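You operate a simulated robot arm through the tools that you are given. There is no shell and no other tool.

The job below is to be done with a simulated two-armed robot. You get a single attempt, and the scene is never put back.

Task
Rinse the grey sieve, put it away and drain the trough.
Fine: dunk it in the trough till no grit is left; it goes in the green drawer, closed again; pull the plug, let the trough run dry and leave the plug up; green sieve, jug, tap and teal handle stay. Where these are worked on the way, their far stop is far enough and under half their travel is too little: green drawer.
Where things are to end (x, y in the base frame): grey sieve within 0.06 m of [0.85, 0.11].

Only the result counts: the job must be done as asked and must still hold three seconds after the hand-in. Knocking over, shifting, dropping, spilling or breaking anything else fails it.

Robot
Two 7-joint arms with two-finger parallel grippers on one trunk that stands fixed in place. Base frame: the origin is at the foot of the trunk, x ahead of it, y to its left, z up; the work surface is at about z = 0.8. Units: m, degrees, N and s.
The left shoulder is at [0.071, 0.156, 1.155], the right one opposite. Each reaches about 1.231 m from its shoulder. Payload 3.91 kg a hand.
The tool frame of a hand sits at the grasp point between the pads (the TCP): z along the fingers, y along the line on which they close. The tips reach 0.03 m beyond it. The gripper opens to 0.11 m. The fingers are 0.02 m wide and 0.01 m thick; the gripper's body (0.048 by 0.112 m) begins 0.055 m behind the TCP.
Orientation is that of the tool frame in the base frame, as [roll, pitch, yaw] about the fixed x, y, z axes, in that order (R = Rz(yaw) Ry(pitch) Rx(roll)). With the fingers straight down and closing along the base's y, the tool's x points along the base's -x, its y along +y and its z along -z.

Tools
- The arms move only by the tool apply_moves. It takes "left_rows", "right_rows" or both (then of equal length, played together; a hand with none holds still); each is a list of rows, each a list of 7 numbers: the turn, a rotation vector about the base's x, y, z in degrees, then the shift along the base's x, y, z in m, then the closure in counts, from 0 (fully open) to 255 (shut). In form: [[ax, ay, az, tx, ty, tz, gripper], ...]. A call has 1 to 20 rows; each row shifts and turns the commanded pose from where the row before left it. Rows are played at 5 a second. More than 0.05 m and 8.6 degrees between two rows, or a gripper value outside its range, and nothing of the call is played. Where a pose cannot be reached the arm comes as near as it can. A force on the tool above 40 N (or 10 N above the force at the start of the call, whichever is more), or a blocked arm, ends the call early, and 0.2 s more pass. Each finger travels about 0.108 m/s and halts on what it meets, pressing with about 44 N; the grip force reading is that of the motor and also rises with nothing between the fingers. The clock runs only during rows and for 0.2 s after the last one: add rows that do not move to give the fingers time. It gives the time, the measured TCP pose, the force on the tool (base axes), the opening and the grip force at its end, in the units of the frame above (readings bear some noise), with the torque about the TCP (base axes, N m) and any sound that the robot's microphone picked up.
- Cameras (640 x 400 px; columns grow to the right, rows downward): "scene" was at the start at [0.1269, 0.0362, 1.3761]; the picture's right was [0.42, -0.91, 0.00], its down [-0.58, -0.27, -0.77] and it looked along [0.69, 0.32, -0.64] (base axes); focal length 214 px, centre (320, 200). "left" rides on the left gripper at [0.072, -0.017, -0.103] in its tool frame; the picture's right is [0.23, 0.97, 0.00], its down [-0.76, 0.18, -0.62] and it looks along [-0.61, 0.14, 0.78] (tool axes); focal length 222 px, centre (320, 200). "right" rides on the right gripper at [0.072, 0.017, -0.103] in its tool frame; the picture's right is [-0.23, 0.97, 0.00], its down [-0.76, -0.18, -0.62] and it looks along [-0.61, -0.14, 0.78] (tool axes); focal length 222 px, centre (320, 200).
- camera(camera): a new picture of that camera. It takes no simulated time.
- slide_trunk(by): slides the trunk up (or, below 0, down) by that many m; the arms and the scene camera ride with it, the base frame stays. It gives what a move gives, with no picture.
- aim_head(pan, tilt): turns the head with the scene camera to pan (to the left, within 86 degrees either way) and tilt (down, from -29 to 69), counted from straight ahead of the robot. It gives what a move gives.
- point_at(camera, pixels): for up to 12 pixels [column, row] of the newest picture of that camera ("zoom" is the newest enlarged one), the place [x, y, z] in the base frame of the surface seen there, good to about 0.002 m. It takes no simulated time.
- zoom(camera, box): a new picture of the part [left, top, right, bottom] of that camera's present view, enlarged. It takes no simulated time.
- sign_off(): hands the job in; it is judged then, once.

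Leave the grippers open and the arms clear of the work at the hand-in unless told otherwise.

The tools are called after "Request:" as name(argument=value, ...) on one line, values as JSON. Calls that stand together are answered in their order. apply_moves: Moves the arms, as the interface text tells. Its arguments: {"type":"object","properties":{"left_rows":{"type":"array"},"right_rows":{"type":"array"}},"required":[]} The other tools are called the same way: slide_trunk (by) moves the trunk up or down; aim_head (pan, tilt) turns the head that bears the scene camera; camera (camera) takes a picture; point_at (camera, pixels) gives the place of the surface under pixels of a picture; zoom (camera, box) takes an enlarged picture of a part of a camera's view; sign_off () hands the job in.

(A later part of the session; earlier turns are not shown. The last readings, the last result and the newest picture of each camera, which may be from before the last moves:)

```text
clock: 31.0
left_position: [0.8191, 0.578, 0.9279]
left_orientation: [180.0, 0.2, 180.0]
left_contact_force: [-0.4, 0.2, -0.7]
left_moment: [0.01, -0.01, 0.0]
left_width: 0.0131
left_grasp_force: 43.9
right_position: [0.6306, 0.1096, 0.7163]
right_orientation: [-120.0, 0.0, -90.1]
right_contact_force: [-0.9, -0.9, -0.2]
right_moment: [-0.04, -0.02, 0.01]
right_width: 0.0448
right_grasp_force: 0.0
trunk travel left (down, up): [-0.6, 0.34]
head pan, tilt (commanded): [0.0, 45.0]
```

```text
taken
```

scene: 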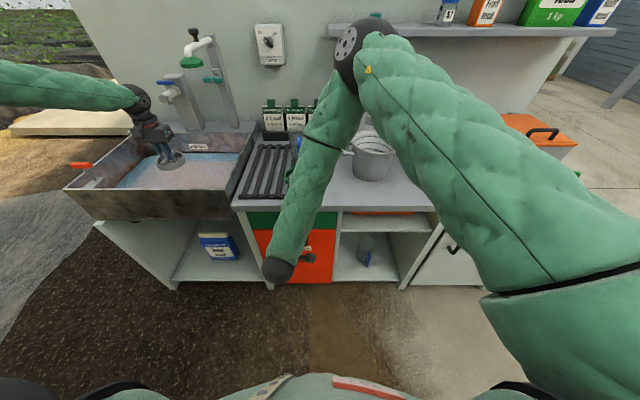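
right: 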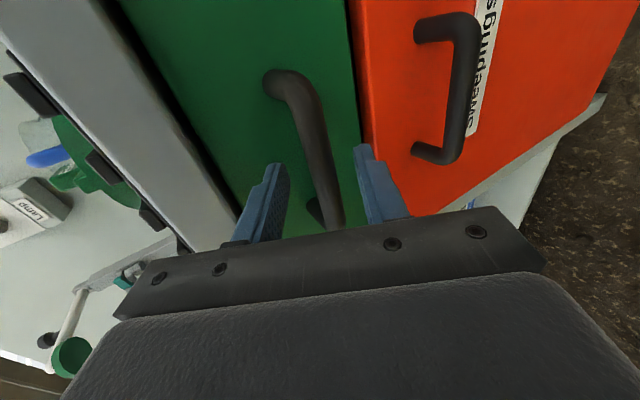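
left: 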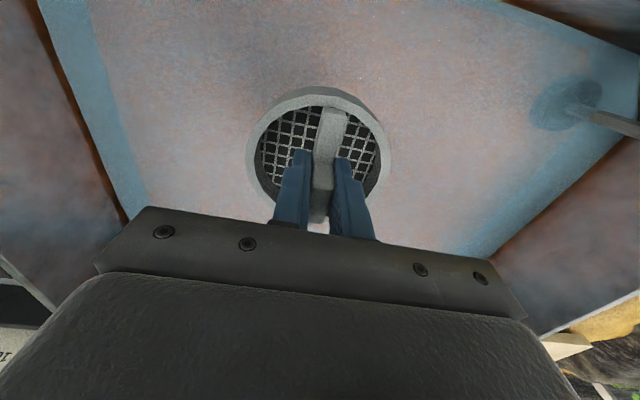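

The bar passes between the two fingers, with no contact yet. I close on it in steps.

Request:
apply_moves(right_rows=[[0, 0, 0, 0, 0, 0, 175], [0, 0, 0, 0, 0, 0, 195], [0, 0, 0, 0, 0, 0, 210], [0, 0, 0, 0, 0, 0, 225], [0, 0, 0, 0, 0, 0, 240], [0, 0, 0, 0, 0, 0, 255], [0, 0, 0, 0, 0, 0, 255]])

Request:
camera(camera="right")

```text
clock: 32.6
left_position: [0.8201, 0.5782, 0.9263]
left_orientation: [-179.9, 0.0, 180.0]
left_contact_force: [-0.4, -0.5, 0.0]
left_moment: [0.01, -0.02, -0.02]
left_width: 0.0132
left_grasp_force: 43.9
right_position: [0.6307, 0.1089, 0.713]
right_orientation: [-120.3, 0.1, -90.1]
right_contact_force: [-18.4, -0.4, -32.1]
right_moment: [0.07, 0.54, 0.05]
right_width: 0.016
right_grasp_force: 45.1
trunk travel left (down, up): [-0.6, 0.34]
head pan, tilt (commanded): [0.0, 45.0]
```

```text
taken
```

right: 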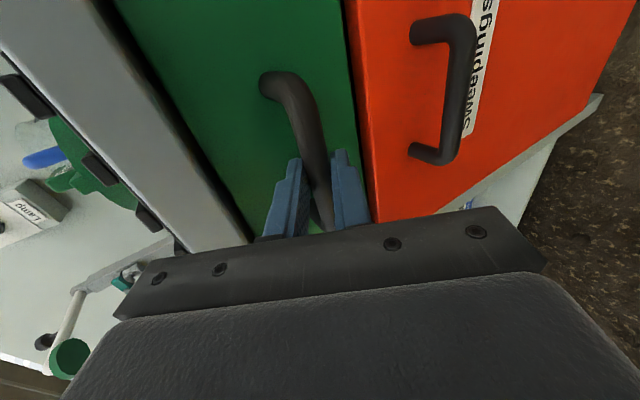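

The bar is gripped (width 0.016), with ~37 N sideways because the hand was a bit high. I relieve it by shifting the command about 3 mm down and back, then begin pulling.

Request:
apply_moves(right_rows=[[0, 0, 0, -0.001, 0, -0.0015, 255], [0, 0, 0, -0.001, 0, -0.0015, 255], [0, 0, 0, 0, 0, 0, 255]])

```text
clock: 33.4
left_position: [0.8197, 0.578, 0.9283]
left_orientation: [180.0, 0.1, 180.0]
left_contact_force: [0.2, 0.5, -1.0]
left_moment: [-0.01, -0.03, -0.03]
left_width: 0.0136
left_grasp_force: 43.5
right_position: [0.6306, 0.1102, 0.7122]
right_orientation: [-119.9, 0.0, -90.1]
right_contact_force: [-7.0, -0.8, -2.0]
right_moment: [-0.02, 0.05, 0.13]
right_width: 0.0157
right_grasp_force: 45.4
trunk travel left (down, up): [-0.6, 0.34]
head pan, tilt (commanded): [0.0, 45.0]
```

The side force is down to a few N. I pull the drawer straight toward −x in slow steps.

Request:
apply_moves(right_rows=[[0, 0, 0, -0.005, 0, 0, 255], [0, 0, 0, -0.01, 0, 0, 255], [0, 0, 0, -0.015, 0, 0, 255], [0, 0, 0, -0.015, 0, 0, 255], [0, 0, 0, -0.015, 0, 0, 255], [0, 0, 0, -0.015, 0, 0, 255], [0, 0, 0, -0.015, 0, 0, 255], [0, 0, 0, -0.01, 0, 0, 255]])

Request:
camera(camera="scene")

Request:
camera(camera="right")

```text
clock: 35.2
left_position: [0.82, 0.5791, 0.9276]
left_orientation: [-179.8, 0.1, 179.9]
left_contact_force: [-0.2, -0.4, -0.4]
left_moment: [-0.02, 0.0, 0.01]
left_width: 0.0132
left_grasp_force: 44.1
right_position: [0.5268, 0.1099, 0.7119]
right_orientation: [-120.0, -0.1, -90.0]
right_contact_force: [-0.9, 14.8, 12.1]
right_moment: [0.01, -0.11, 0.13]
right_width: 0.0157
right_grasp_force: 45.5
trunk travel left (down, up): [-0.6, 0.34]
head pan, tilt (commanded): [0.0, 45.0]
```

```text
taken
```

scene: 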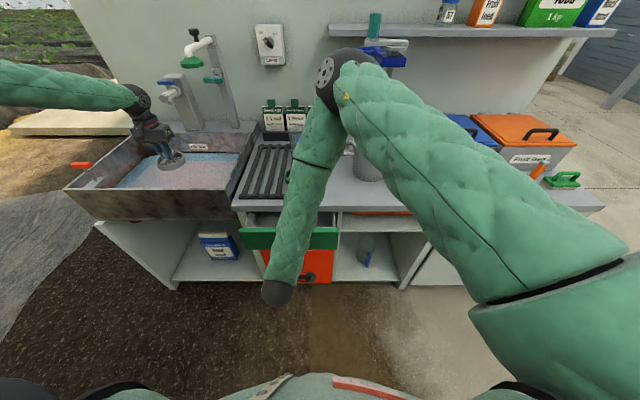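

```text
taken
```

right: 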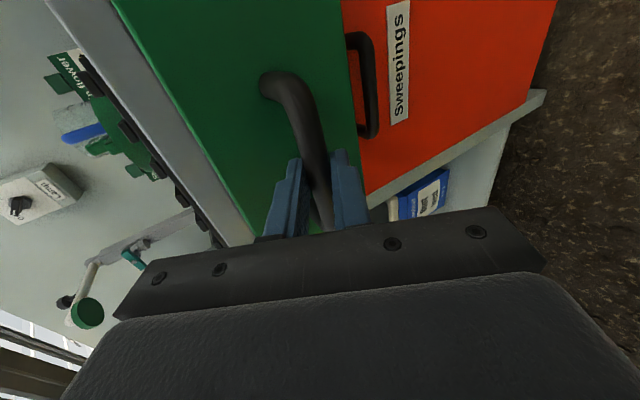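

The drawer slides out (now ~0.10 m open). I keep pulling.

Request:
apply_moves(right_rows=[[0, 0, 0, -0.008, 0.0005, 0.0003, 255], [0, 0, 0, -0.015, 0.0005, 0.0003, 255], [0, 0, 0, -0.015, 0, 0, 255], [0, 0, 0, -0.015, 0, 0, 255], [0, 0, 0, -0.015, 0, 0, 255], [0, 0, 0, -0.012, 0, 0, 255]])

Request:
camera(camera="scene")

```text
clock: 36.6
left_position: [0.8192, 0.577, 0.9294]
left_orientation: [-179.9, 0.0, -180.0]
left_contact_force: [0.2, 0.7, -0.8]
left_moment: [0.0, 0.0, 0.01]
left_width: 0.0134
left_grasp_force: 44.1
right_position: [0.4486, 0.1097, 0.7129]
right_orientation: [-119.9, 0.0, -90.1]
right_contact_force: [0.0, -5.7, 21.8]
right_moment: [-0.73, -0.24, -1.13]
right_width: 0.0156
right_grasp_force: 45.1
trunk travel left (down, up): [-0.6, 0.34]
head pan, tilt (commanded): [0.0, 45.0]
```

```text
taken
```

scene: 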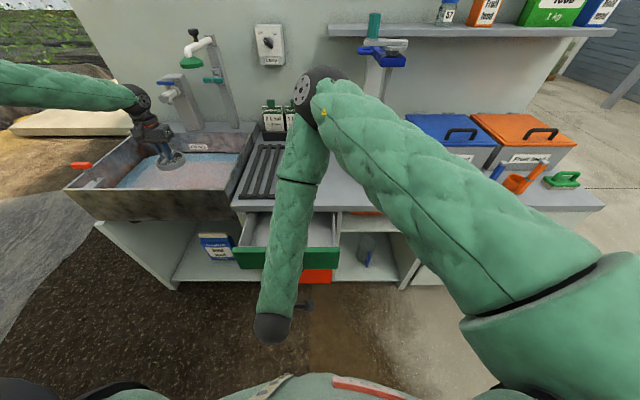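

0.18 m open; a 22 N upward force shows the hand is slightly low, so I raise it a couple of mm and keep pulling.

Request:
apply_moves(right_rows=[[0, 0, 0, -0.004, 0, 0.001, 255], [0, 0, 0, -0.01, 0, 0.001, 255], [0, 0, 0, -0.012, 0, 0, 255], [0, 0, 0, -0.012, 0, 0, 255], [0, 0, 0, -0.01, 0, 0, 255]])

Request:
camera(camera="scene")

```text
clock: 38.0
left_position: [0.8193, 0.5778, 0.9273]
left_orientation: [180.0, 0.0, -180.0]
left_contact_force: [0.3, -0.1, -0.4]
left_moment: [-0.01, 0.02, -0.04]
left_width: 0.0134
left_grasp_force: 43.9
right_position: [0.4, 0.1089, 0.7132]
right_orientation: [-120.3, -0.2, -90.1]
right_contact_force: [0.3, -9.3, -20.2]
right_moment: [0.54, 0.37, 0.54]
right_width: 0.0154
right_grasp_force: 45.4
trunk travel left (down, up): [-0.6, 0.34]
head pan, tilt (commanded): [0.0, 45.0]
stopped in row 5 (right hand): the force on the tool passed its limit at 41 N (the readings are from after the stop); the commanded pose is now the measured one
```

```text
taken
```

scene: 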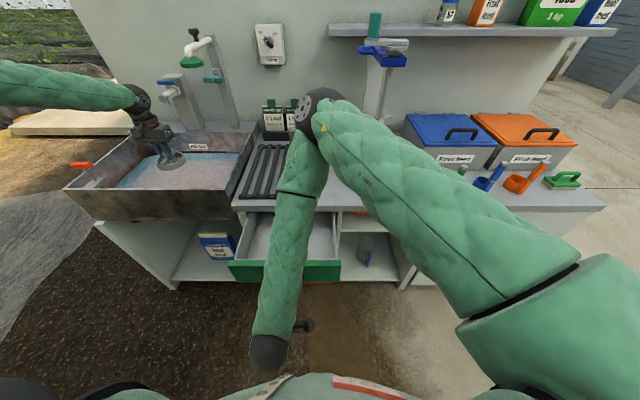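

Stopped at x=0.400 (0.23 m open) — either the far stop or the sideways load. I try a little more in small steps to tell.

Request:
apply_moves(right_rows=[[0, 0, 0, 0, 0, -0.001, 255], [0, 0, 0, -0.004, 0, 0, 255], [0, 0, 0, -0.004, 0, 0, 255], [0, 0, 0, -0.004, 0, 0, 255]])

```text
clock: 39.0
left_position: [0.8196, 0.5768, 0.9289]
left_orientation: [180.0, 0.0, -179.9]
left_contact_force: [0.3, 0.1, 0.4]
left_moment: [0.05, 0.01, -0.02]
left_width: 0.0131
left_grasp_force: 43.8
right_position: [0.3882, 0.1085, 0.711]
right_orientation: [-120.0, 0.0, -90.1]
right_contact_force: [1.0, -10.0, 8.0]
right_moment: [-0.74, -0.07, -1.23]
right_width: 0.0158
right_grasp_force: 45.0
trunk travel left (down, up): [-0.6, 0.34]
head pan, tilt (commanded): [0.0, 45.0]
```

It still slides freely (x=0.388, only 1 N along x). I continue in small steps to find the stop.

Request:
apply_moves(right_rows=[[0, 0, 0, -0.006, 0, 0.0005, 255], [0, 0, 0, -0.006, 0, 0, 255], [0, 0, 0, -0.006, 0, 0, 255], [0, 0, 0, -0.006, 0, 0, 255], [0, 0, 0, -0.006, 0, 0, 255]])

Request:
camera(camera="scene")

```text
clock: 40.2
left_position: [0.8199, 0.5788, 0.9279]
left_orientation: [-180.0, 0.1, 180.0]
left_contact_force: [-0.6, 0.4, -0.4]
left_moment: [0.0, -0.01, 0.0]
left_width: 0.0136
left_grasp_force: 43.6
right_position: [0.3578, 0.1103, 0.7123]
right_orientation: [-120.1, 0.1, -90.1]
right_contact_force: [0.9, -16.6, 3.3]
right_moment: [-0.12, -0.02, -0.24]
right_width: 0.0157
right_grasp_force: 45.3
trunk travel left (down, up): [-0.6, 0.34]
head pan, tilt (commanded): [0.0, 45.0]
```

```text
taken
```

scene: 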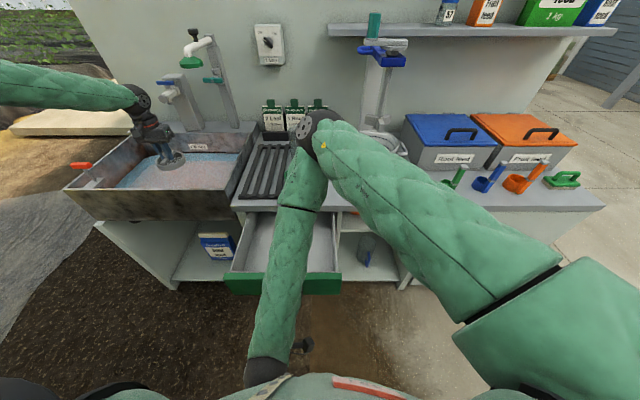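

0.273 m open — well past half of what a drawer this deep (centre 0.168 m behind its front) can travel, and the right wrist is getting near the torso. I check the torso's distance before letting go.

Request:
point_at(camera="scene", pixels=[[320, 385], [280, 388], [360, 388], [265, 372], [300, 345], [286, 280], [243, 265], [320, 230], [270, 225], [330, 285], [262, 215], [310, 215]])

Request:
camera(camera="right")

```text
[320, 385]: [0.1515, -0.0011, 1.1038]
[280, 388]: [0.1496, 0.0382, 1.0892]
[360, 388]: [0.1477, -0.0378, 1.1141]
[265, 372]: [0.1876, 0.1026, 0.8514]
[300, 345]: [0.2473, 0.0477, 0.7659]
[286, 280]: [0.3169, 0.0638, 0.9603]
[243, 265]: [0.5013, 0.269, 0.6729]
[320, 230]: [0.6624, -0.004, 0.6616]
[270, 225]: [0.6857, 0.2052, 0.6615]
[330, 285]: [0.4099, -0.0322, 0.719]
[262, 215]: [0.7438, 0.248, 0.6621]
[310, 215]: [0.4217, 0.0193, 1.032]
```

```text
taken
```

right: 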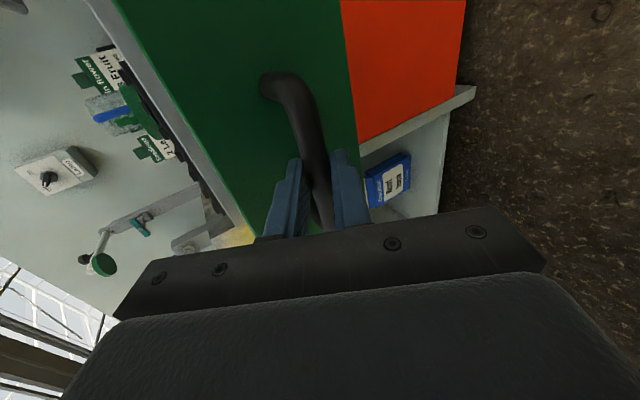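

The drawer floor is at z≈0.662 and the wrist is only a few cm from the torso (x≈0.15). To have room for backing off, I push the drawer 0.03 m back in, then release.

Request:
apply_moves(right_rows=[[0, 0, 0, 0.006, -0.0005, 0, 255], [0, 0, 0, 0.008, -0.0005, 0, 255], [0, 0, 0, 0.008, 0, 0, 255], [0, 0, 0, 0.006, 0, 0, 255], [0, 0, 0, 0, 0, 0, 255], [0, 0, 0, 0, 0, 0, 235], [0, 0, 0, 0, 0, 0, 200], [0, 0, 0, 0, 0, 0, 170], [0, 0, 0, 0, 0, 0, 151]])

Request:
camera(camera="right")

Request:
camera(camera="scene")

```text
clock: 42.2
left_position: [0.8197, 0.5785, 0.9274]
left_orientation: [-180.0, 0.1, 180.0]
left_contact_force: [-0.1, 0.6, -1.3]
left_moment: [0.05, -0.02, 0.0]
left_width: 0.0134
left_grasp_force: 44.5
right_position: [0.3854, 0.1103, 0.7132]
right_orientation: [-120.2, -0.2, -90.1]
right_contact_force: [0.2, -0.4, -1.0]
right_moment: [0.0, 0.0, -0.01]
right_width: 0.045
right_grasp_force: 0.1
trunk travel left (down, up): [-0.6, 0.34]
head pan, tilt (commanded): [0.0, 45.0]
```

```text
taken
```

right: 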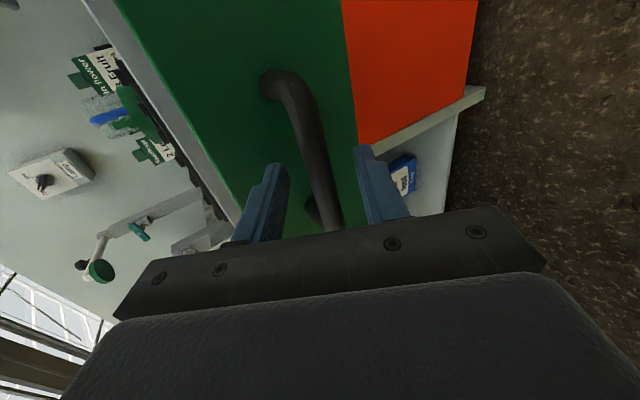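

```text
taken
```

scene: 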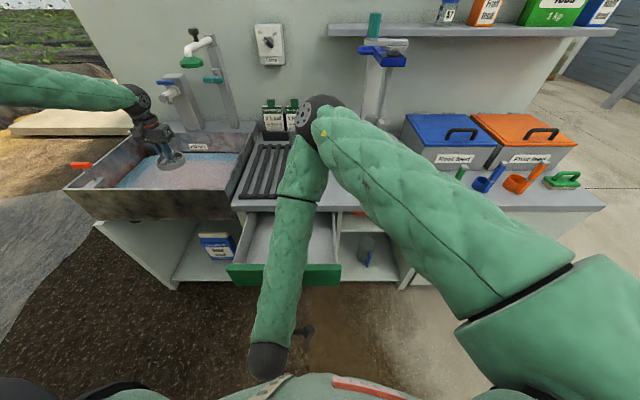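

Released with no force; the drawer stays open. I back the right hand off along the finger direction, then straight up and to the right.

Request:
apply_moves(right_rows=[[0, 0, 0, -0.00866, 0, 0.005, 151], [0, 0, 0, -0.00866, 0, 0.005, 151], [0, 0, 0, -0.00866, 0, 0.005, 151], [0, 0, 0, -0.00866, 0, 0.005, 151], [0, 0, 0, 0, 0, 0.02, 151], [0, 0, 0, 0, -0.005, 0.03, 151], [0, 0, 0, 0, -0.01, 0.03, 151], [0, 0, 0, 0, -0.015, 0.03, 151]])

Request:
camera(camera="scene")

```text
clock: 44.0
left_position: [0.8199, 0.5771, 0.9276]
left_orientation: [180.0, 0.1, 179.9]
left_contact_force: [0.5, 0.5, -0.5]
left_moment: [0.02, 0.0, 0.0]
left_width: 0.0132
left_grasp_force: 43.9
right_position: [0.3535, 0.0786, 0.8438]
right_orientation: [-119.8, 0.0, -90.3]
right_contact_force: [0.3, -0.3, 0.2]
right_moment: [-0.01, 0.02, -0.01]
right_width: 0.0449
right_grasp_force: 0.0
trunk travel left (down, up): [-0.6, 0.34]
head pan, tilt (commanded): [0.0, 45.0]
```

```text
taken
```

scene: 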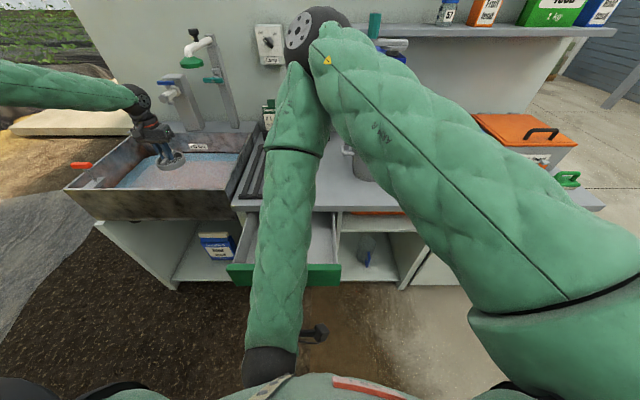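

Now I bring the right hand out to the right and back to fingers-down so it's clear of the drawer.

Request:
apply_moves(right_rows=[[0, 4, 0, 0.005, -0.02, 0.03, 151], [0, 8, 0, 0.01, -0.03, 0.03, 151], [0, 8, 0, 0.01, -0.03, 0.03, 151], [0, 8, 0, 0.01, -0.03, 0.03, 151], [0, 8, 0, 0.01, -0.03, 0.03, 151], [0, 8, 0, 0.01, -0.03, 0.03, 151], [0, 8, 0, 0.01, -0.03, 0.03, 151], [0, 8, 0, 0.01, -0.03, 0.03, 100], [0, 0, 0, 0.0, -0.03, 0.02, 100], [0, 0, 0, 0.0, -0.03, 0.0, 100], [0, 0, 0, 0.0, -0.03, 0.0, 100]])

Request:
camera(camera="scene")

```text
clock: 46.4
left_position: [0.8195, 0.5777, 0.9281]
left_orientation: [-179.9, 0.1, 180.0]
left_contact_force: [-0.6, -0.1, -0.3]
left_moment: [0.02, 0.01, -0.01]
left_width: 0.0132
left_grasp_force: 43.7
right_position: [0.4493, -0.1448, 1.0785]
right_orientation: [179.8, 0.0, -90.2]
right_contact_force: [-0.2, -0.1, 0.9]
right_moment: [-0.05, -0.01, 0.01]
right_width: 0.0669
right_grasp_force: 0.0
right hand out of reach, approached as far as the arm can: row 1, 2, 3, 4, 10, 11
trunk travel left (down, up): [-0.6, 0.34]
head pan, tilt (commanded): [0.0, 45.0]
```

```text
taken
```

scene: 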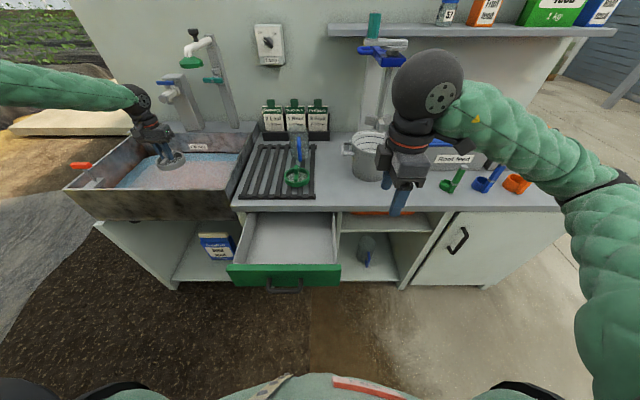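

The drawer stands open and the right hand is clear. I turn the right hand back to its first orientation (needed later for pushing the bar) while the left hand raises the sieve and starts moving it toward x≈0.60.

Request:
apply_moves(left_rows=[[0, 0, 0, 0, 0, 0.015, 255], [0, 0, 0, 0, 0, 0.02, 255], [0, 0, 0, 0, 0, 0.02, 255], [0, 0, 0, -0.01, 0, 0.015, 255], [0, 0, 0, -0.02, 0, 0, 255], [0, 0, 0, -0.03, 0, 0, 255], [0, 0, 0, -0.03, 0, 0, 255], [0, 0, 0, -0.03, -0.01, 0, 255], [0, 0, 0, -0.03, -0.02, 0, 255], [0, 0, 0, -0.03, -0.02, 0, 255], [0, 0, 0, -0.02, -0.02, 0, 255], [0, 0, 0, -0.01, -0.02, 0, 255]], right_rows=[[0, 0, -7.5, 0, 0, 0.01, 100], [0, 0, -7.5, 0, 0, 0.01, 100], [0, 0, -7.5, 0, 0, 0.01, 100], [0, 0, -7.5, 0, 0, 0.01, 100], [0, 0, -7.5, 0, 0, 0.01, 100], [0, 0, -7.5, 0, 0, 0.01, 100], [0, 0, -7.5, 0, 0, 0.01, 100], [0, 0, -7.5, 0, 0, 0.01, 100], [0, 0, -7.5, 0, 0, 0.01, 100], [0, 0, -7.5, 0, 0, 0.01, 100], [0, 0, -7.5, 0, 0, 0, 100], [0, 0, -7.5, 0, 0, 0, 100]])

Request:
camera(camera="scene")

Request:
camera(camera="left")

```text
clock: 49.0
left_position: [0.6096, 0.4863, 0.9976]
left_orientation: [180.0, 0.1, -180.0]
left_contact_force: [-0.2, 0.2, 0.1]
left_moment: [0.02, -0.01, 0.02]
left_width: 0.0133
left_grasp_force: 44.2
right_position: [0.4478, -0.143, 1.1784]
right_orientation: [179.9, -0.2, 179.9]
right_contact_force: [0.8, -0.2, -0.3]
right_moment: [0.01, -0.03, 0.01]
right_width: 0.0668
right_grasp_force: 0.2
trunk travel left (down, up): [-0.6, 0.34]
head pan, tilt (commanded): [0.0, 45.0]
```

```text
taken
```

scene: 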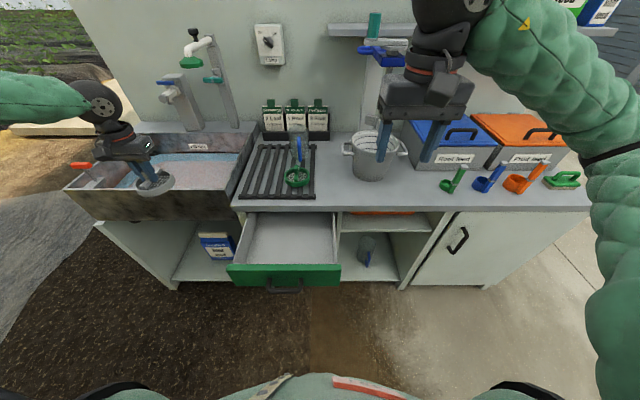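

```text
taken
```

left: 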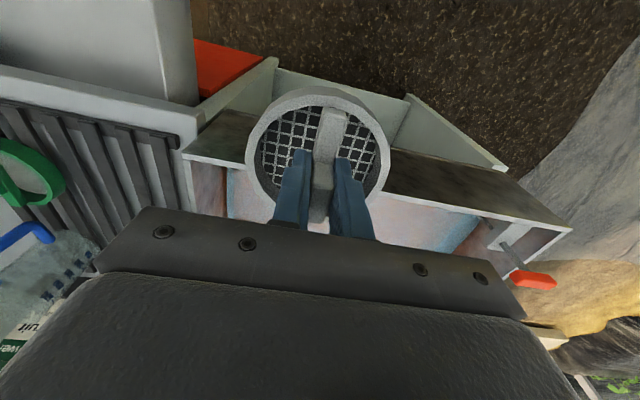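

I measure the open drawer: its front edge, floor and sides.

Request:
zoom(camera="scene", box=[210, 190, 370, 300])

Request:
point_at(camera="scene", pixels=[[285, 268], [285, 264], [230, 266], [338, 266], [286, 240], [260, 255], [320, 255], [245, 235], [327, 235], [285, 216], [285, 290], [256, 215]])

```text
3.64 times, centred on (290, 245) of scene
```

zoom: 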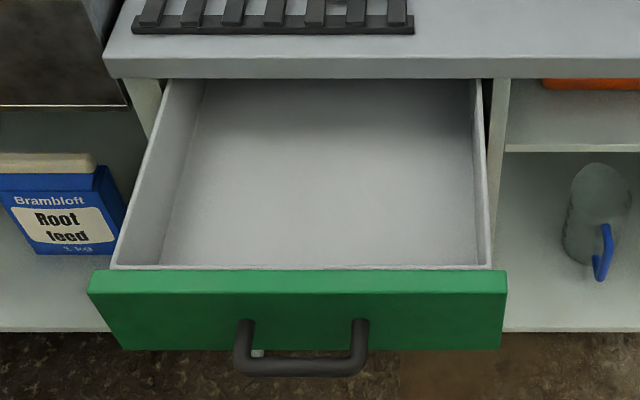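

```text
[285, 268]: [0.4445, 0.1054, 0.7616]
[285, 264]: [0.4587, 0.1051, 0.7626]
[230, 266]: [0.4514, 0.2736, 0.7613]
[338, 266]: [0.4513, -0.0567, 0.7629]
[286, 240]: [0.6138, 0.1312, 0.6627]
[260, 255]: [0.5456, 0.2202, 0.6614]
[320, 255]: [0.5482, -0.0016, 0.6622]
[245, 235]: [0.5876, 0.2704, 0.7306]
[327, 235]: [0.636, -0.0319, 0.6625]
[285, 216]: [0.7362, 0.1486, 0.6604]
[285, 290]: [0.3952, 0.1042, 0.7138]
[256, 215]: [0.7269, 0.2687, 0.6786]
```

The drawer is open by ≈0.24 m (front face x≈0.442, floor z≈0.662), so the sieve must be set at about (0.607, 0.11) in it. I carry it there at z≈0.95 while the right hand moves further right.

Request:
apply_moves(left_rows=[[0, 0, 0, 0, -0.015, -0.003, 255], [0, 0, 0, 0, -0.025, -0.003, 255], [0, 0, 0, 0, -0.03, -0.004, 255], [0, 0, 0, 0, -0.03, -0.004, 255], [0, 0, 0, 0, -0.03, -0.004, 255], [0, 0, 0, 0, -0.03, -0.004, 255], [0, 0, 0, 0, -0.03, -0.004, 255], [0, 0, 0, 0, -0.03, -0.004, 255], [0, 0, 0, 0, -0.03, -0.004, 255], [0, 0, 0, 0, -0.03, -0.004, 255], [0, 0, 0, 0, -0.03, -0.004, 255], [0, 0, 0, -0.001, -0.03, -0.003, 255], [0, 0, 0, -0.001, -0.025, -0.003, 255], [0, 0, 0, -0.001, -0.011, 0, 255], [0, 0, 0, 0, 0, 0, 255]], right_rows=[[0, 0, 0, -0.005, -0.01, 0, 100], [0, 0, 0, -0.005, -0.01, 0, 100], [0, 0, 0, -0.005, -0.01, 0, 100], [0, 0, 0, -0.005, -0.01, 0, 100], [0, 0, 0, -0.005, -0.01, 0, 100], [0, 0, 0, -0.005, -0.01, 0, 100], [0, 0, 0, -0.005, -0.01, 0, 100], [0, 0, 0, -0.005, -0.01, 0, 100], [0, 0, 0, 0, -0.01, 0, 100], [0, 0, 0, 0, -0.01, 0, 100], [0, 0, 0, 0, -0.01, 0, 100], [0, 0, 0, 0, -0.01, 0, 100], [0, 0, 0, 0, 0, 0, 100], [0, 0, 0, 0, 0, 0, 100], [0, 0, 0, 0, 0, 0, 100]])

Request:
camera(camera="scene")

Request:
camera(camera="left")

```text
clock: 52.2
left_position: [0.6068, 0.1119, 0.9489]
left_orientation: [180.0, 0.0, 180.0]
left_contact_force: [0.1, -0.6, -1.3]
left_moment: [0.01, 0.0, -0.04]
left_width: 0.0133
left_grasp_force: 43.9
right_position: [0.4073, -0.2647, 1.177]
right_orientation: [179.8, 0.0, 180.0]
right_contact_force: [0.3, -0.1, -0.4]
right_moment: [-0.02, 0.01, 0.0]
right_width: 0.067
right_grasp_force: 0.1
trunk travel left (down, up): [-0.6, 0.34]
head pan, tilt (commanded): [0.0, 45.0]
```

```text
taken
```

scene: 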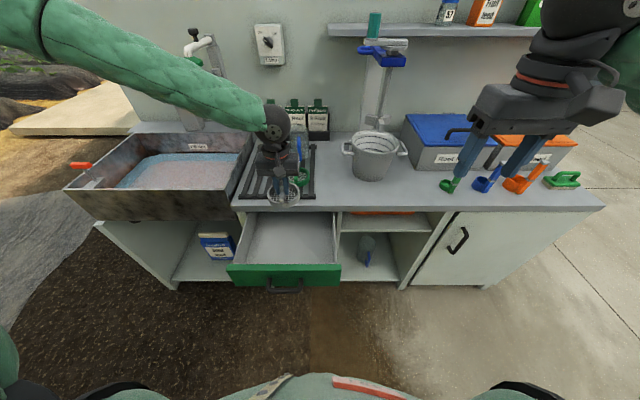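

```text
taken
```

left: 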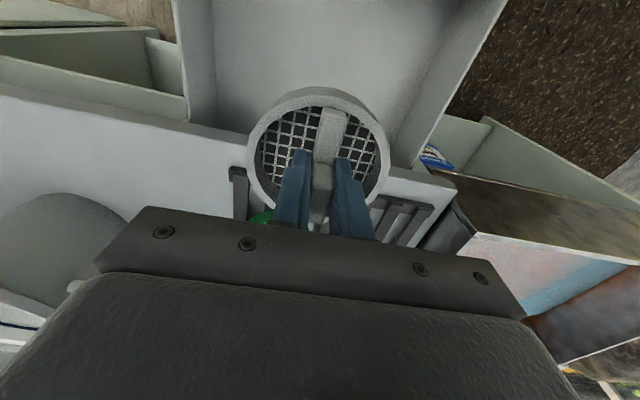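

All clear. I shift 5 mm away from the counter edge and lower the sieve into the drawer, stopping just above the floor.

Request:
apply_moves(left_rows=[[0, 0, 0, -0.005, -0.001, -0.015, 255], [0, 0, 0, 0, 0, -0.025, 255], [0, 0, 0, 0, 0, -0.025, 255], [0, 0, 0, 0, 0, -0.025, 255], [0, 0, 0, 0, 0, -0.025, 255], [0, 0, 0, 0, 0, -0.025, 255], [0, 0, 0, 0, 0, -0.025, 255], [0, 0, 0, 0, 0, -0.02, 255], [0, 0, 0, 0, 0, -0.015, 255], [0, 0, 0, 0, 0, -0.01, 255], [0, 0, 0, 0, 0, -0.01, 255], [0, 0, 0, 0, 0, 0, 255]])

Request:
camera(camera="scene")

Request:
camera(camera="left")

```text
clock: 54.8
left_position: [0.5868, 0.1673, 0.7775]
left_orientation: [-179.9, 0.0, 180.0]
left_contact_force: [-0.5, -0.4, -0.9]
left_moment: [0.0, 0.0, 0.02]
left_width: 0.0136
left_grasp_force: 44.0
left hand out of reach, approached as far as the arm can: row 5, 6, 7, 8, 9, 10, 11
right_position: [0.4065, -0.2648, 1.1771]
right_orientation: [180.0, -0.1, -180.0]
right_contact_force: [-1.2, -0.6, 0.3]
right_moment: [0.02, -0.03, -0.03]
right_width: 0.0667
right_grasp_force: 0.1
trunk travel left (down, up): [-0.6, 0.34]
head pan, tilt (commanded): [0.0, 45.0]
```

```text
taken
```

scene: 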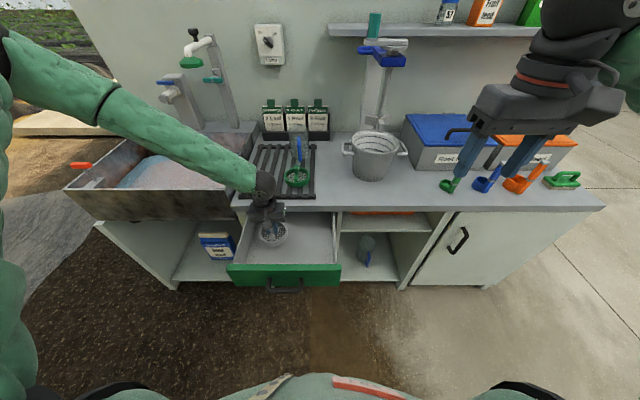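

```text
taken
```

left: 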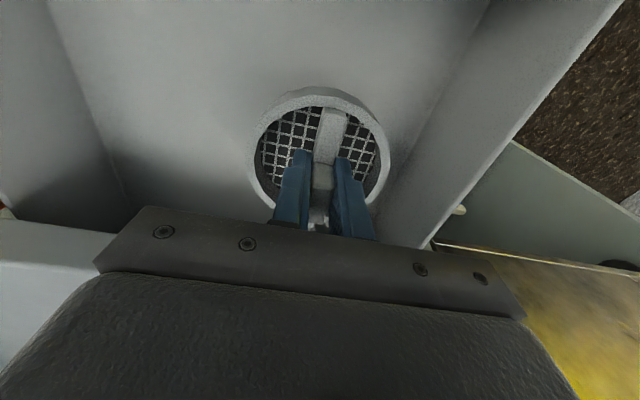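

The left arm ran out of reach low down (it drifted to (0.587, 0.167, 0.778)), nothing touched. I raise the hand again to a reachable height; then I'll lower the trunk.

Request:
apply_moves(left_rows=[[0, 0, 0, 0, 0, 0.02, 255], [0, 0, 0, 0, 0, 0.025, 255], [0, 0, 0, 0, 0, 0.025, 255], [0, 0, 0, 0, 0, 0.025, 255], [0, 0, 0, 0, 0, 0.025, 255], [0, 0, 0, 0, 0, 0, 255]])

Request:
camera(camera="scene")

```text
clock: 56.2
left_position: [0.589, 0.1647, 0.8982]
left_orientation: [179.9, 0.0, -180.0]
left_contact_force: [0.4, 0.4, -0.4]
left_moment: [0.0, 0.05, 0.01]
left_width: 0.0134
left_grasp_force: 44.1
right_position: [0.4082, -0.264, 1.1774]
right_orientation: [179.9, 0.0, 180.0]
right_contact_force: [-0.3, 0.4, 0.6]
right_moment: [0.0, 0.0, 0.0]
right_width: 0.0668
right_grasp_force: 0.1
trunk travel left (down, up): [-0.6, 0.34]
head pan, tilt (commanded): [0.0, 45.0]
```

```text
taken
```

scene: 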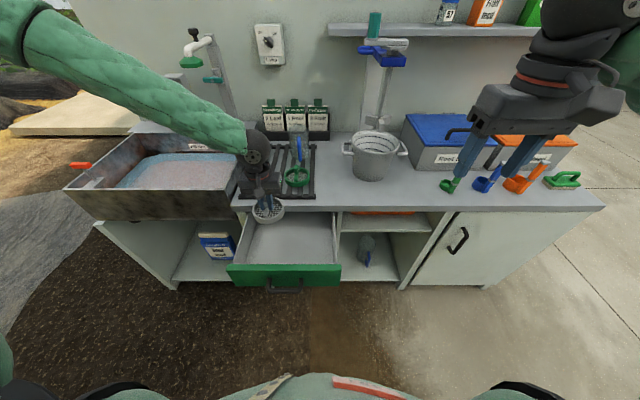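

Now at (0.589, 0.165, 0.898), the command having been reset to the measured pose. I recentre to (0.602, 0.111, 0.93) before lowering the trunk.

Request:
apply_moves(left_rows=[[0, 0, 0, 0, 0, 0.02, 255], [0, 0, 0, 0.004, -0.018, 0.012, 255], [0, 0, 0, 0.005, -0.018, 0, 255], [0, 0, 0, 0.004, -0.018, 0, 255], [0, 0, 0, 0, 0, 0, 255]])

Request:
camera(camera="scene")

```text
clock: 57.4
left_position: [0.6032, 0.1129, 0.9301]
left_orientation: [-180.0, 0.1, 180.0]
left_contact_force: [-0.7, -0.1, 0.2]
left_moment: [-0.05, 0.0, 0.0]
left_width: 0.0136
left_grasp_force: 44.3
right_position: [0.4072, -0.2631, 1.1776]
right_orientation: [180.0, -0.1, -179.9]
right_contact_force: [0.8, -1.0, -0.3]
right_moment: [-0.01, -0.01, -0.01]
right_width: 0.0669
right_grasp_force: 0.1
trunk travel left (down, up): [-0.6, 0.34]
head pan, tilt (commanded): [0.0, 45.0]
```

```text
taken
```

scene: 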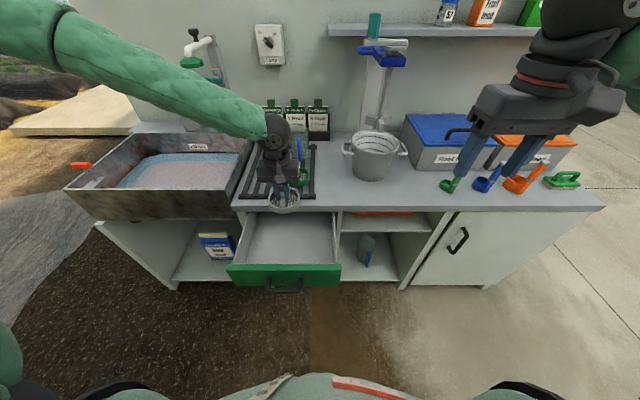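

Position good. I lower the trunk 0.10 m first and check.

Request:
slide_trunk(by=-0.1)

Request:
camera(camera="scene")

```text
clock: 58.7
left_position: [0.6024, 0.1121, 0.8294]
left_orientation: [-179.9, 0.1, 180.0]
left_contact_force: [0.1, -0.8, 0.1]
left_moment: [0.0, 0.02, 0.01]
left_width: 0.0134
left_grasp_force: 44.3
right_position: [0.4074, -0.265, 1.0782]
right_orientation: [179.9, -0.1, 179.9]
right_contact_force: [-0.8, 0.7, -0.2]
right_moment: [-0.01, -0.02, 0.04]
right_width: 0.067
right_grasp_force: 0.1
trunk travel left (down, up): [-0.5, 0.44]
head pan, tilt (commanded): [0.0, 45.0]
```

```text
taken
```

scene: 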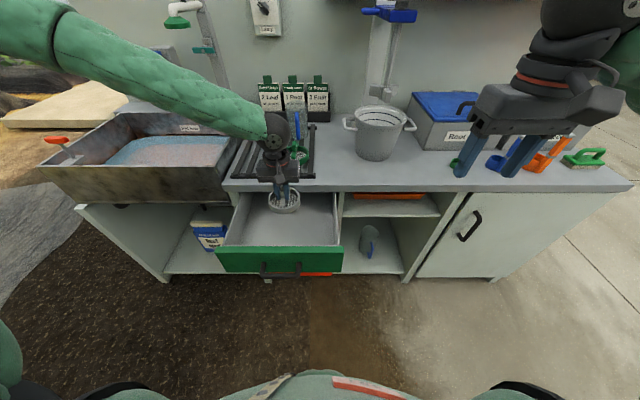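

Good: the sieve is over the drawer at z≈0.83. I lower the trunk another 0.06 m, then finish with the arm.

Request:
slide_trunk(by=-0.06)

Request:
apply_moves(left_rows=[[0, 0, 0, 0, 0, -0.015, 255], [0, 0, 0, 0, 0, -0.015, 255], [0, 0, 0, 0, 0, -0.01, 255], [0, 0, 0, 0, 0, -0.005, 255], [0, 0, 0, 0, 0, 0, 255]])

Request:
camera(camera="left")

Request:
camera(camera="scene")

```text
clock: 59.7
left_position: [0.6028, 0.1123, 0.77]
left_orientation: [179.9, 0.1, 180.0]
left_contact_force: [-0.3, 0.2, -0.4]
left_moment: [0.0, -0.02, -0.04]
left_width: 0.0134
left_grasp_force: 44.4
right_position: [0.4069, -0.2643, 1.0171]
right_orientation: [179.8, -0.1, -180.0]
right_contact_force: [0.1, -1.0, 0.4]
right_moment: [-0.01, -0.02, 0.01]
right_width: 0.0668
right_grasp_force: 0.1
trunk travel left (down, up): [-0.44, 0.5]
head pan, tilt (commanded): [0.0, 45.0]
```

```text
clock: 60.9
left_position: [0.6025, 0.1118, 0.7244]
left_orientation: [-180.0, 0.2, -179.9]
left_contact_force: [-0.9, 0.1, -0.5]
left_moment: [-0.01, 0.04, 0.01]
left_width: 0.0135
left_grasp_force: 43.8
right_position: [0.4072, -0.2644, 1.017]
right_orientation: [179.9, 0.0, -180.0]
right_contact_force: [-0.4, 0.2, 0.2]
right_moment: [-0.01, 0.02, -0.06]
right_width: 0.0669
right_grasp_force: 0.0
trunk travel left (down, up): [-0.44, 0.5]
head pan, tilt (commanded): [0.0, 45.0]
```

```text
taken
```

left: 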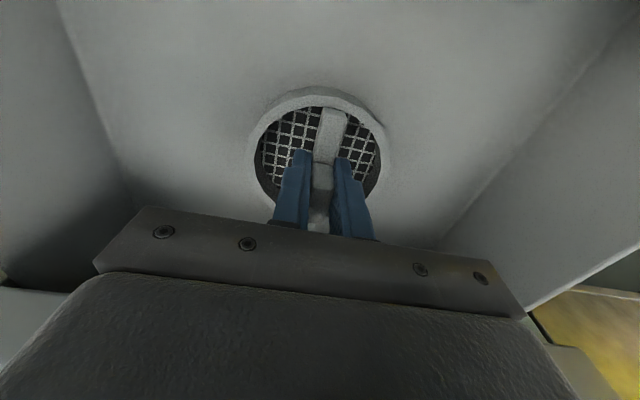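

```text
taken
```

scene: 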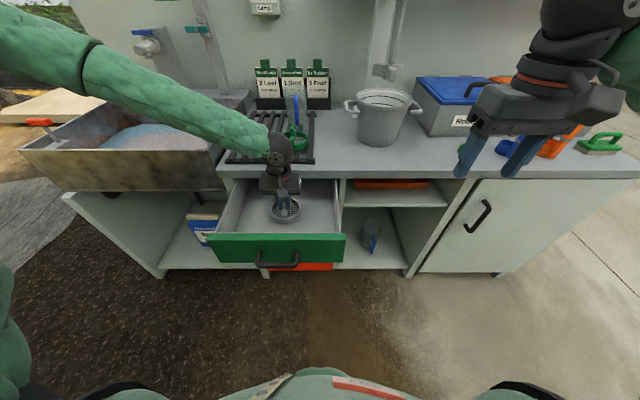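

No contact yet at TCP z=0.724 (sieve bottom ≈0.670, floor ≈0.662). I go down in 2 mm steps.

Request:
apply_moves(left_rows=[[0, 0, 0, 0, 0, -0.002, 255], [0, 0, 0, 0, 0, -0.002, 255], [0, 0, 0, 0, 0, -0.0015, 255]])

```text
clock: 61.7
left_position: [0.6029, 0.1132, 0.7198]
left_orientation: [179.9, 0.1, 179.9]
left_contact_force: [0.2, -0.4, -1.1]
left_moment: [-0.02, 0.0, -0.03]
left_width: 0.0131
left_grasp_force: 43.6
right_position: [0.4059, -0.2636, 1.0178]
right_orientation: [179.9, -0.1, -180.0]
right_contact_force: [0.6, 0.3, -1.1]
right_moment: [0.01, 0.04, 0.01]
right_width: 0.0667
right_grasp_force: 0.0
trunk travel left (down, up): [-0.44, 0.5]
head pan, tilt (commanded): [0.0, 45.0]
```

Still free. A few more millimetres.

Request:
apply_moves(left_rows=[[0, 0, 0, 0, 0, -0.001, 255], [0, 0, 0, 0, 0, -0.001, 255], [0, 0, 0, 0, 0, -0.001, 255]])

```text
clock: 62.5
left_position: [0.6026, 0.1116, 0.716]
left_orientation: [180.0, -0.1, 180.0]
left_contact_force: [0.5, -0.3, -1.6]
left_moment: [0.04, 0.03, -0.04]
left_width: 0.0133
left_grasp_force: 44.0
right_position: [0.4072, -0.264, 1.0165]
right_orientation: [179.9, -0.1, 180.0]
right_contact_force: [-0.3, 0.2, 0.2]
right_moment: [-0.01, 0.01, 0.01]
right_width: 0.0667
right_grasp_force: 0.0
trunk travel left (down, up): [-0.44, 0.5]
head pan, tilt (commanded): [0.0, 45.0]
```

Request:
apply_moves(left_rows=[[0, 0, 0, 0, 0, -0.001, 255], [0, 0, 0, 0, 0, -0.001, 255], [0, 0, 0, 0, 0, -0.001, 255]])

Request:
point_at(camera="left", pixels=[[320, 92], [253, 150], [383, 150], [220, 120], [420, 150], [310, 60]])

```text
clock: 63.3
left_position: [0.6037, 0.1118, 0.7152]
left_orientation: [180.0, 0.3, -180.0]
left_contact_force: [0.4, 4.7, 24.9]
left_moment: [0.15, 0.23, -0.02]
left_width: 0.0134
left_grasp_force: 44.4
right_position: [0.4057, -0.2649, 1.0184]
right_orientation: [179.8, 0.1, -180.0]
right_contact_force: [0.7, 0.3, 0.1]
right_moment: [-0.02, -0.04, -0.01]
right_width: 0.067
right_grasp_force: 0.0
trunk travel left (down, up): [-0.44, 0.5]
head pan, tilt (commanded): [0.0, 45.0]
```

```text
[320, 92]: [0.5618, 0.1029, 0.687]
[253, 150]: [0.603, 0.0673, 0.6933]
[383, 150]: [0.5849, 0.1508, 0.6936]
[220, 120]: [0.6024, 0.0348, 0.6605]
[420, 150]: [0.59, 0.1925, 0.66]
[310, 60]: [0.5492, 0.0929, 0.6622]
```

Contact: 25 N upward at z=0.715 — the sieve stands on the drawer floor. I relieve the pressure by 1.5 mm, then open the fingers (inside the rim) and rise.

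Request:
apply_moves(left_rows=[[0, 0, 0, 0, 0, 0.001, 255], [0, 0, 0, 0, 0, 0.0005, 240], [0, 0, 0, 0, 0, 0, 225], [0, 0, 0, 0, 0, 0, 215], [0, 0, 0, 0, 0, 0, 200], [0, 0, 0, 0, 0, 0, 180], [0, 0, 0, 0, 0, 0, 165], [0, 0, 0, 0, 0, 0, 155], [0, 0, 0, 0, 0, 0, 155]])

Request:
camera(camera="left")

```text
clock: 65.3
left_position: [0.6021, 0.1119, 0.7145]
left_orientation: [180.0, 0.1, -180.0]
left_contact_force: [-0.2, 0.3, 7.3]
left_moment: [0.04, 0.03, -0.01]
left_width: 0.0405
left_grasp_force: 0.1
right_position: [0.407, -0.2646, 1.0174]
right_orientation: [180.0, -0.1, -180.0]
right_contact_force: [0.3, 0.5, 0.4]
right_moment: [-0.02, -0.02, -0.01]
right_width: 0.0671
right_grasp_force: 0.1
trunk travel left (down, up): [-0.44, 0.5]
head pan, tilt (commanded): [0.0, 45.0]
```

```text
taken
```

left: 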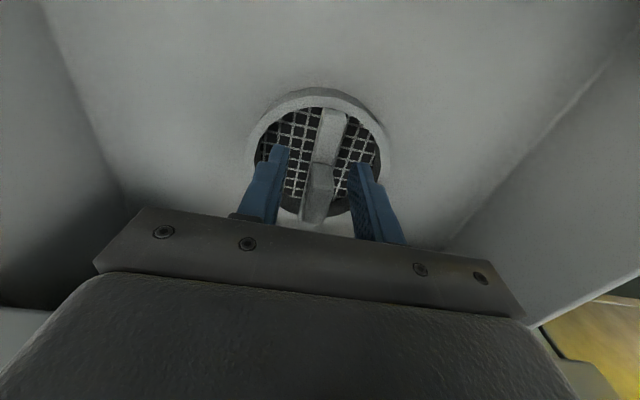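

Released, the knob stands free between the fingers. I rise straight up slowly, then higher.

Request:
apply_moves(left_rows=[[0, 0, 0, 0, 0, 0.003, 158], [0, 0, 0, 0, 0, 0.006, 158], [0, 0, 0, 0, 0, 0.01, 158], [0, 0, 0, 0, 0, 0.015, 158], [0, 0, 0, 0, 0, 0.02, 158], [0, 0, 0, 0, 0, 0.025, 158], [0, 0, 0, 0, 0, 0.03, 158], [0, 0, 0, 0, 0, 0.03, 158], [0, 0, 0, 0, 0, 0.03, 158]])

Request:
camera(camera="left")

Request:
camera(camera="scene")

```text
clock: 67.3
left_position: [0.6017, 0.1118, 0.8851]
left_orientation: [179.9, 0.1, 179.9]
left_contact_force: [-0.2, -0.7, -0.3]
left_moment: [-0.01, -0.01, 0.01]
left_width: 0.0417
left_grasp_force: 0.0
right_position: [0.4063, -0.2629, 1.0169]
right_orientation: [-180.0, 0.0, 180.0]
right_contact_force: [0.0, 0.5, 0.0]
right_moment: [-0.04, 0.03, 0.0]
right_width: 0.0665
right_grasp_force: 0.0
trunk travel left (down, up): [-0.44, 0.5]
head pan, tilt (commanded): [0.0, 45.0]
```

```text
taken
```

left: 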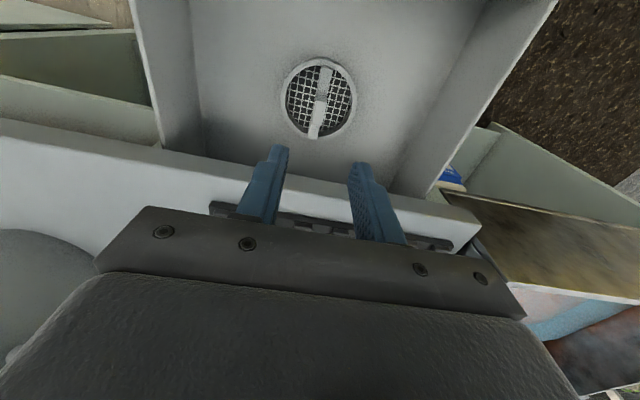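

```text
taken
```

scene: 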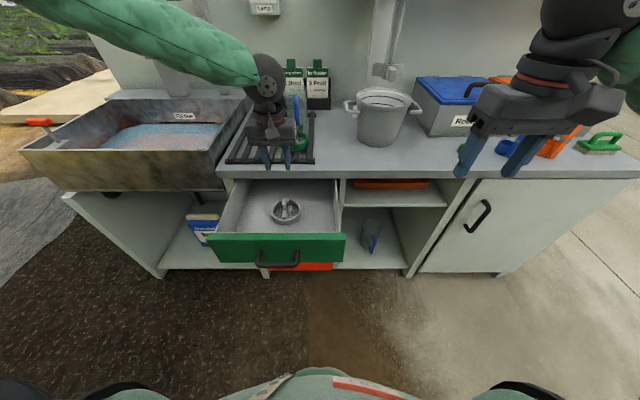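

The sieve stands in the drawer. I check its cleanliness and measure its place and the drawer's opening.

Request:
zoom(camera="left", box=[240, 30, 400, 160])

Request:
point_at(camera="left", pixels=[[284, 95], [355, 100], [324, 62], [303, 135], [320, 95], [318, 120]])

Request:
point_at(camera="scene", pixels=[[277, 238], [277, 245], [278, 265], [256, 262], [299, 260], [215, 235], [340, 236]])

```text
3.08 times, centred on (320, 95) of left
```

zoom: 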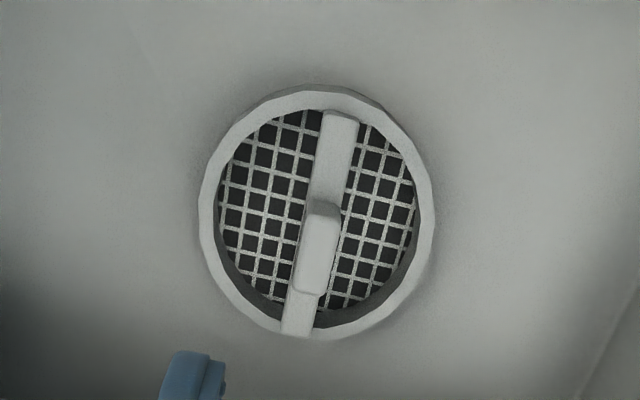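

```text
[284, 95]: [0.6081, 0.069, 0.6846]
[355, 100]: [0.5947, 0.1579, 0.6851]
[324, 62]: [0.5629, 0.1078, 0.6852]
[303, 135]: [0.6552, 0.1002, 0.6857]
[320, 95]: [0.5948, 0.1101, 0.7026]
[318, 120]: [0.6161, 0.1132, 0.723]
```

```text
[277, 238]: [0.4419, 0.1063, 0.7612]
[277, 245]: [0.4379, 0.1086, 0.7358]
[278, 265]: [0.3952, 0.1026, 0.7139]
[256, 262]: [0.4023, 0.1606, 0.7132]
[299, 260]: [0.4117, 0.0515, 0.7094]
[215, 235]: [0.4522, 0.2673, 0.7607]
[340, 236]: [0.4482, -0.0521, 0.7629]
```

The sieve is clean and at (0.605, 0.113) with the drawer 0.24 m out, so it will end near (0.847, 0.113). Now the left hand leaves upward and back toward the trough side.

Request:
apply_moves(left_rows=[[0, 0, 0, 0, 0, 0.03, 120], [0, 0, 0, 0, 0, 0.03, 120], [0, 0, 0, 0, 0.02, 0.03, 120], [0, 0, 0, 0, 0.04, 0.01, 120], [0, 0, 0, 0, 0.04, 0, 120], [0, 0, 0, 0, 0.04, 0, 120], [0, 0, 0, 0, 0.04, 0, 120], [0, 0, 0, 0, 0.04, 0, 120], [0, 0, 0, 0, 0.04, 0, 120], [0, 0, 0, 0, 0.04, 0, 120], [0, 0, 0, 0, 0.04, 0, 120], [0, 0, 0, 0, 0.03, 0, 120]])

Request:
slide_trunk(by=0.16)

Request:
camera(camera="scene")

Request:
camera(camera="left")

```text
clock: 69.9
left_position: [0.6039, 0.4851, 0.984]
left_orientation: [180.0, 0.0, 180.0]
left_contact_force: [0.1, -0.4, 0.3]
left_moment: [0.01, 0.02, 0.0]
left_width: 0.0581
left_grasp_force: 0.2
right_position: [0.4073, -0.2639, 1.0172]
right_orientation: [179.9, -0.1, 179.9]
right_contact_force: [-0.4, -0.5, 0.9]
right_moment: [0.01, -0.01, 0.0]
right_width: 0.0666
right_grasp_force: 0.0
trunk travel left (down, up): [-0.44, 0.5]
head pan, tilt (commanded): [0.0, 45.0]
```

```text
clock: 71.8
left_position: [0.6051, 0.4842, 1.1451]
left_orientation: [-180.0, 0.0, 180.0]
left_contact_force: [-0.2, 0.6, -0.1]
left_moment: [-0.01, -0.05, 0.01]
left_width: 0.0582
left_grasp_force: 0.0
right_position: [0.4076, -0.2634, 1.1764]
right_orientation: [180.0, -0.1, -180.0]
right_contact_force: [-0.1, 0.2, 0.1]
right_moment: [-0.02, -0.01, 0.03]
right_width: 0.0666
right_grasp_force: 0.0
trunk travel left (down, up): [-0.6, 0.34]
head pan, tilt (commanded): [0.0, 45.0]
```

```text
taken
```

scene: 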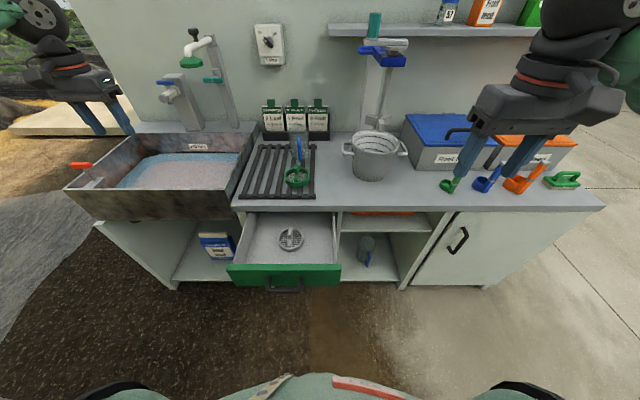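

```text
taken
```

left: 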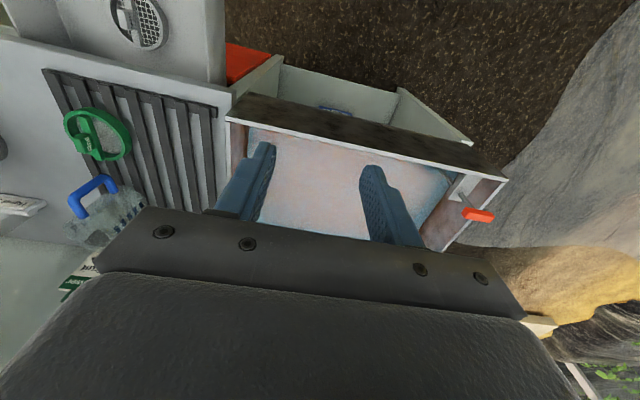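

The drawer holds still and the sieve is in it. Now the right hand repeats its known path: turn 90° about z towards (0.448, −0.06, 1.016)…

Request:
apply_moves(right_rows=[[0, 0, 8.18, 0.0037, 0.0185, -0.0145, 120], [0, 0, 8.18, 0.0037, 0.0185, -0.0145, 130], [0, 0, 8.18, 0.0037, 0.0185, -0.0145, 140], [0, 0, 8.18, 0.0037, 0.0185, -0.0145, 151], [0, 0, 8.18, 0.0037, 0.0185, -0.0145, 151], [0, 0, 8.18, 0.0037, 0.0185, -0.0145, 151], [0, 0, 8.18, 0.0037, 0.0185, -0.0145, 151], [0, 0, 8.18, 0.0037, 0.0185, -0.0145, 151], [0, 0, 8.18, 0.0037, 0.0185, -0.0145, 151], [0, 0, 8.18, 0.0037, 0.0185, -0.0145, 151], [0, 0, 8.18, 0.0037, 0.0185, -0.0145, 151], [0, 0, 0, 0, 0, 0, 151]])

Request:
camera(camera="scene")

```text
clock: 74.4
left_position: [0.6038, 0.4842, 1.1442]
left_orientation: [180.0, 0.2, 180.0]
left_contact_force: [-0.4, 0.4, 0.4]
left_moment: [-0.01, -0.02, -0.03]
left_width: 0.0582
left_grasp_force: 0.0
right_position: [0.4515, -0.061, 1.0203]
right_orientation: [179.9, -0.1, -89.8]
right_contact_force: [-0.5, 0.8, 0.6]
right_moment: [-0.02, -0.03, 0.01]
right_width: 0.045
right_grasp_force: 0.0
right hand out of reach, approached as far as the arm can: row 2
trunk travel left (down, up): [-0.6, 0.34]
head pan, tilt (commanded): [0.0, 45.0]
```

```text
taken
```

scene: 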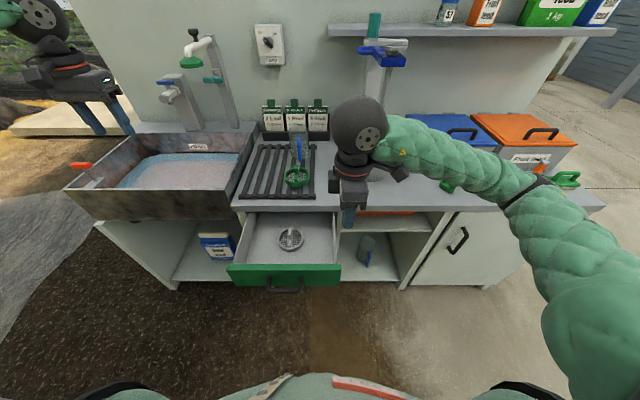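

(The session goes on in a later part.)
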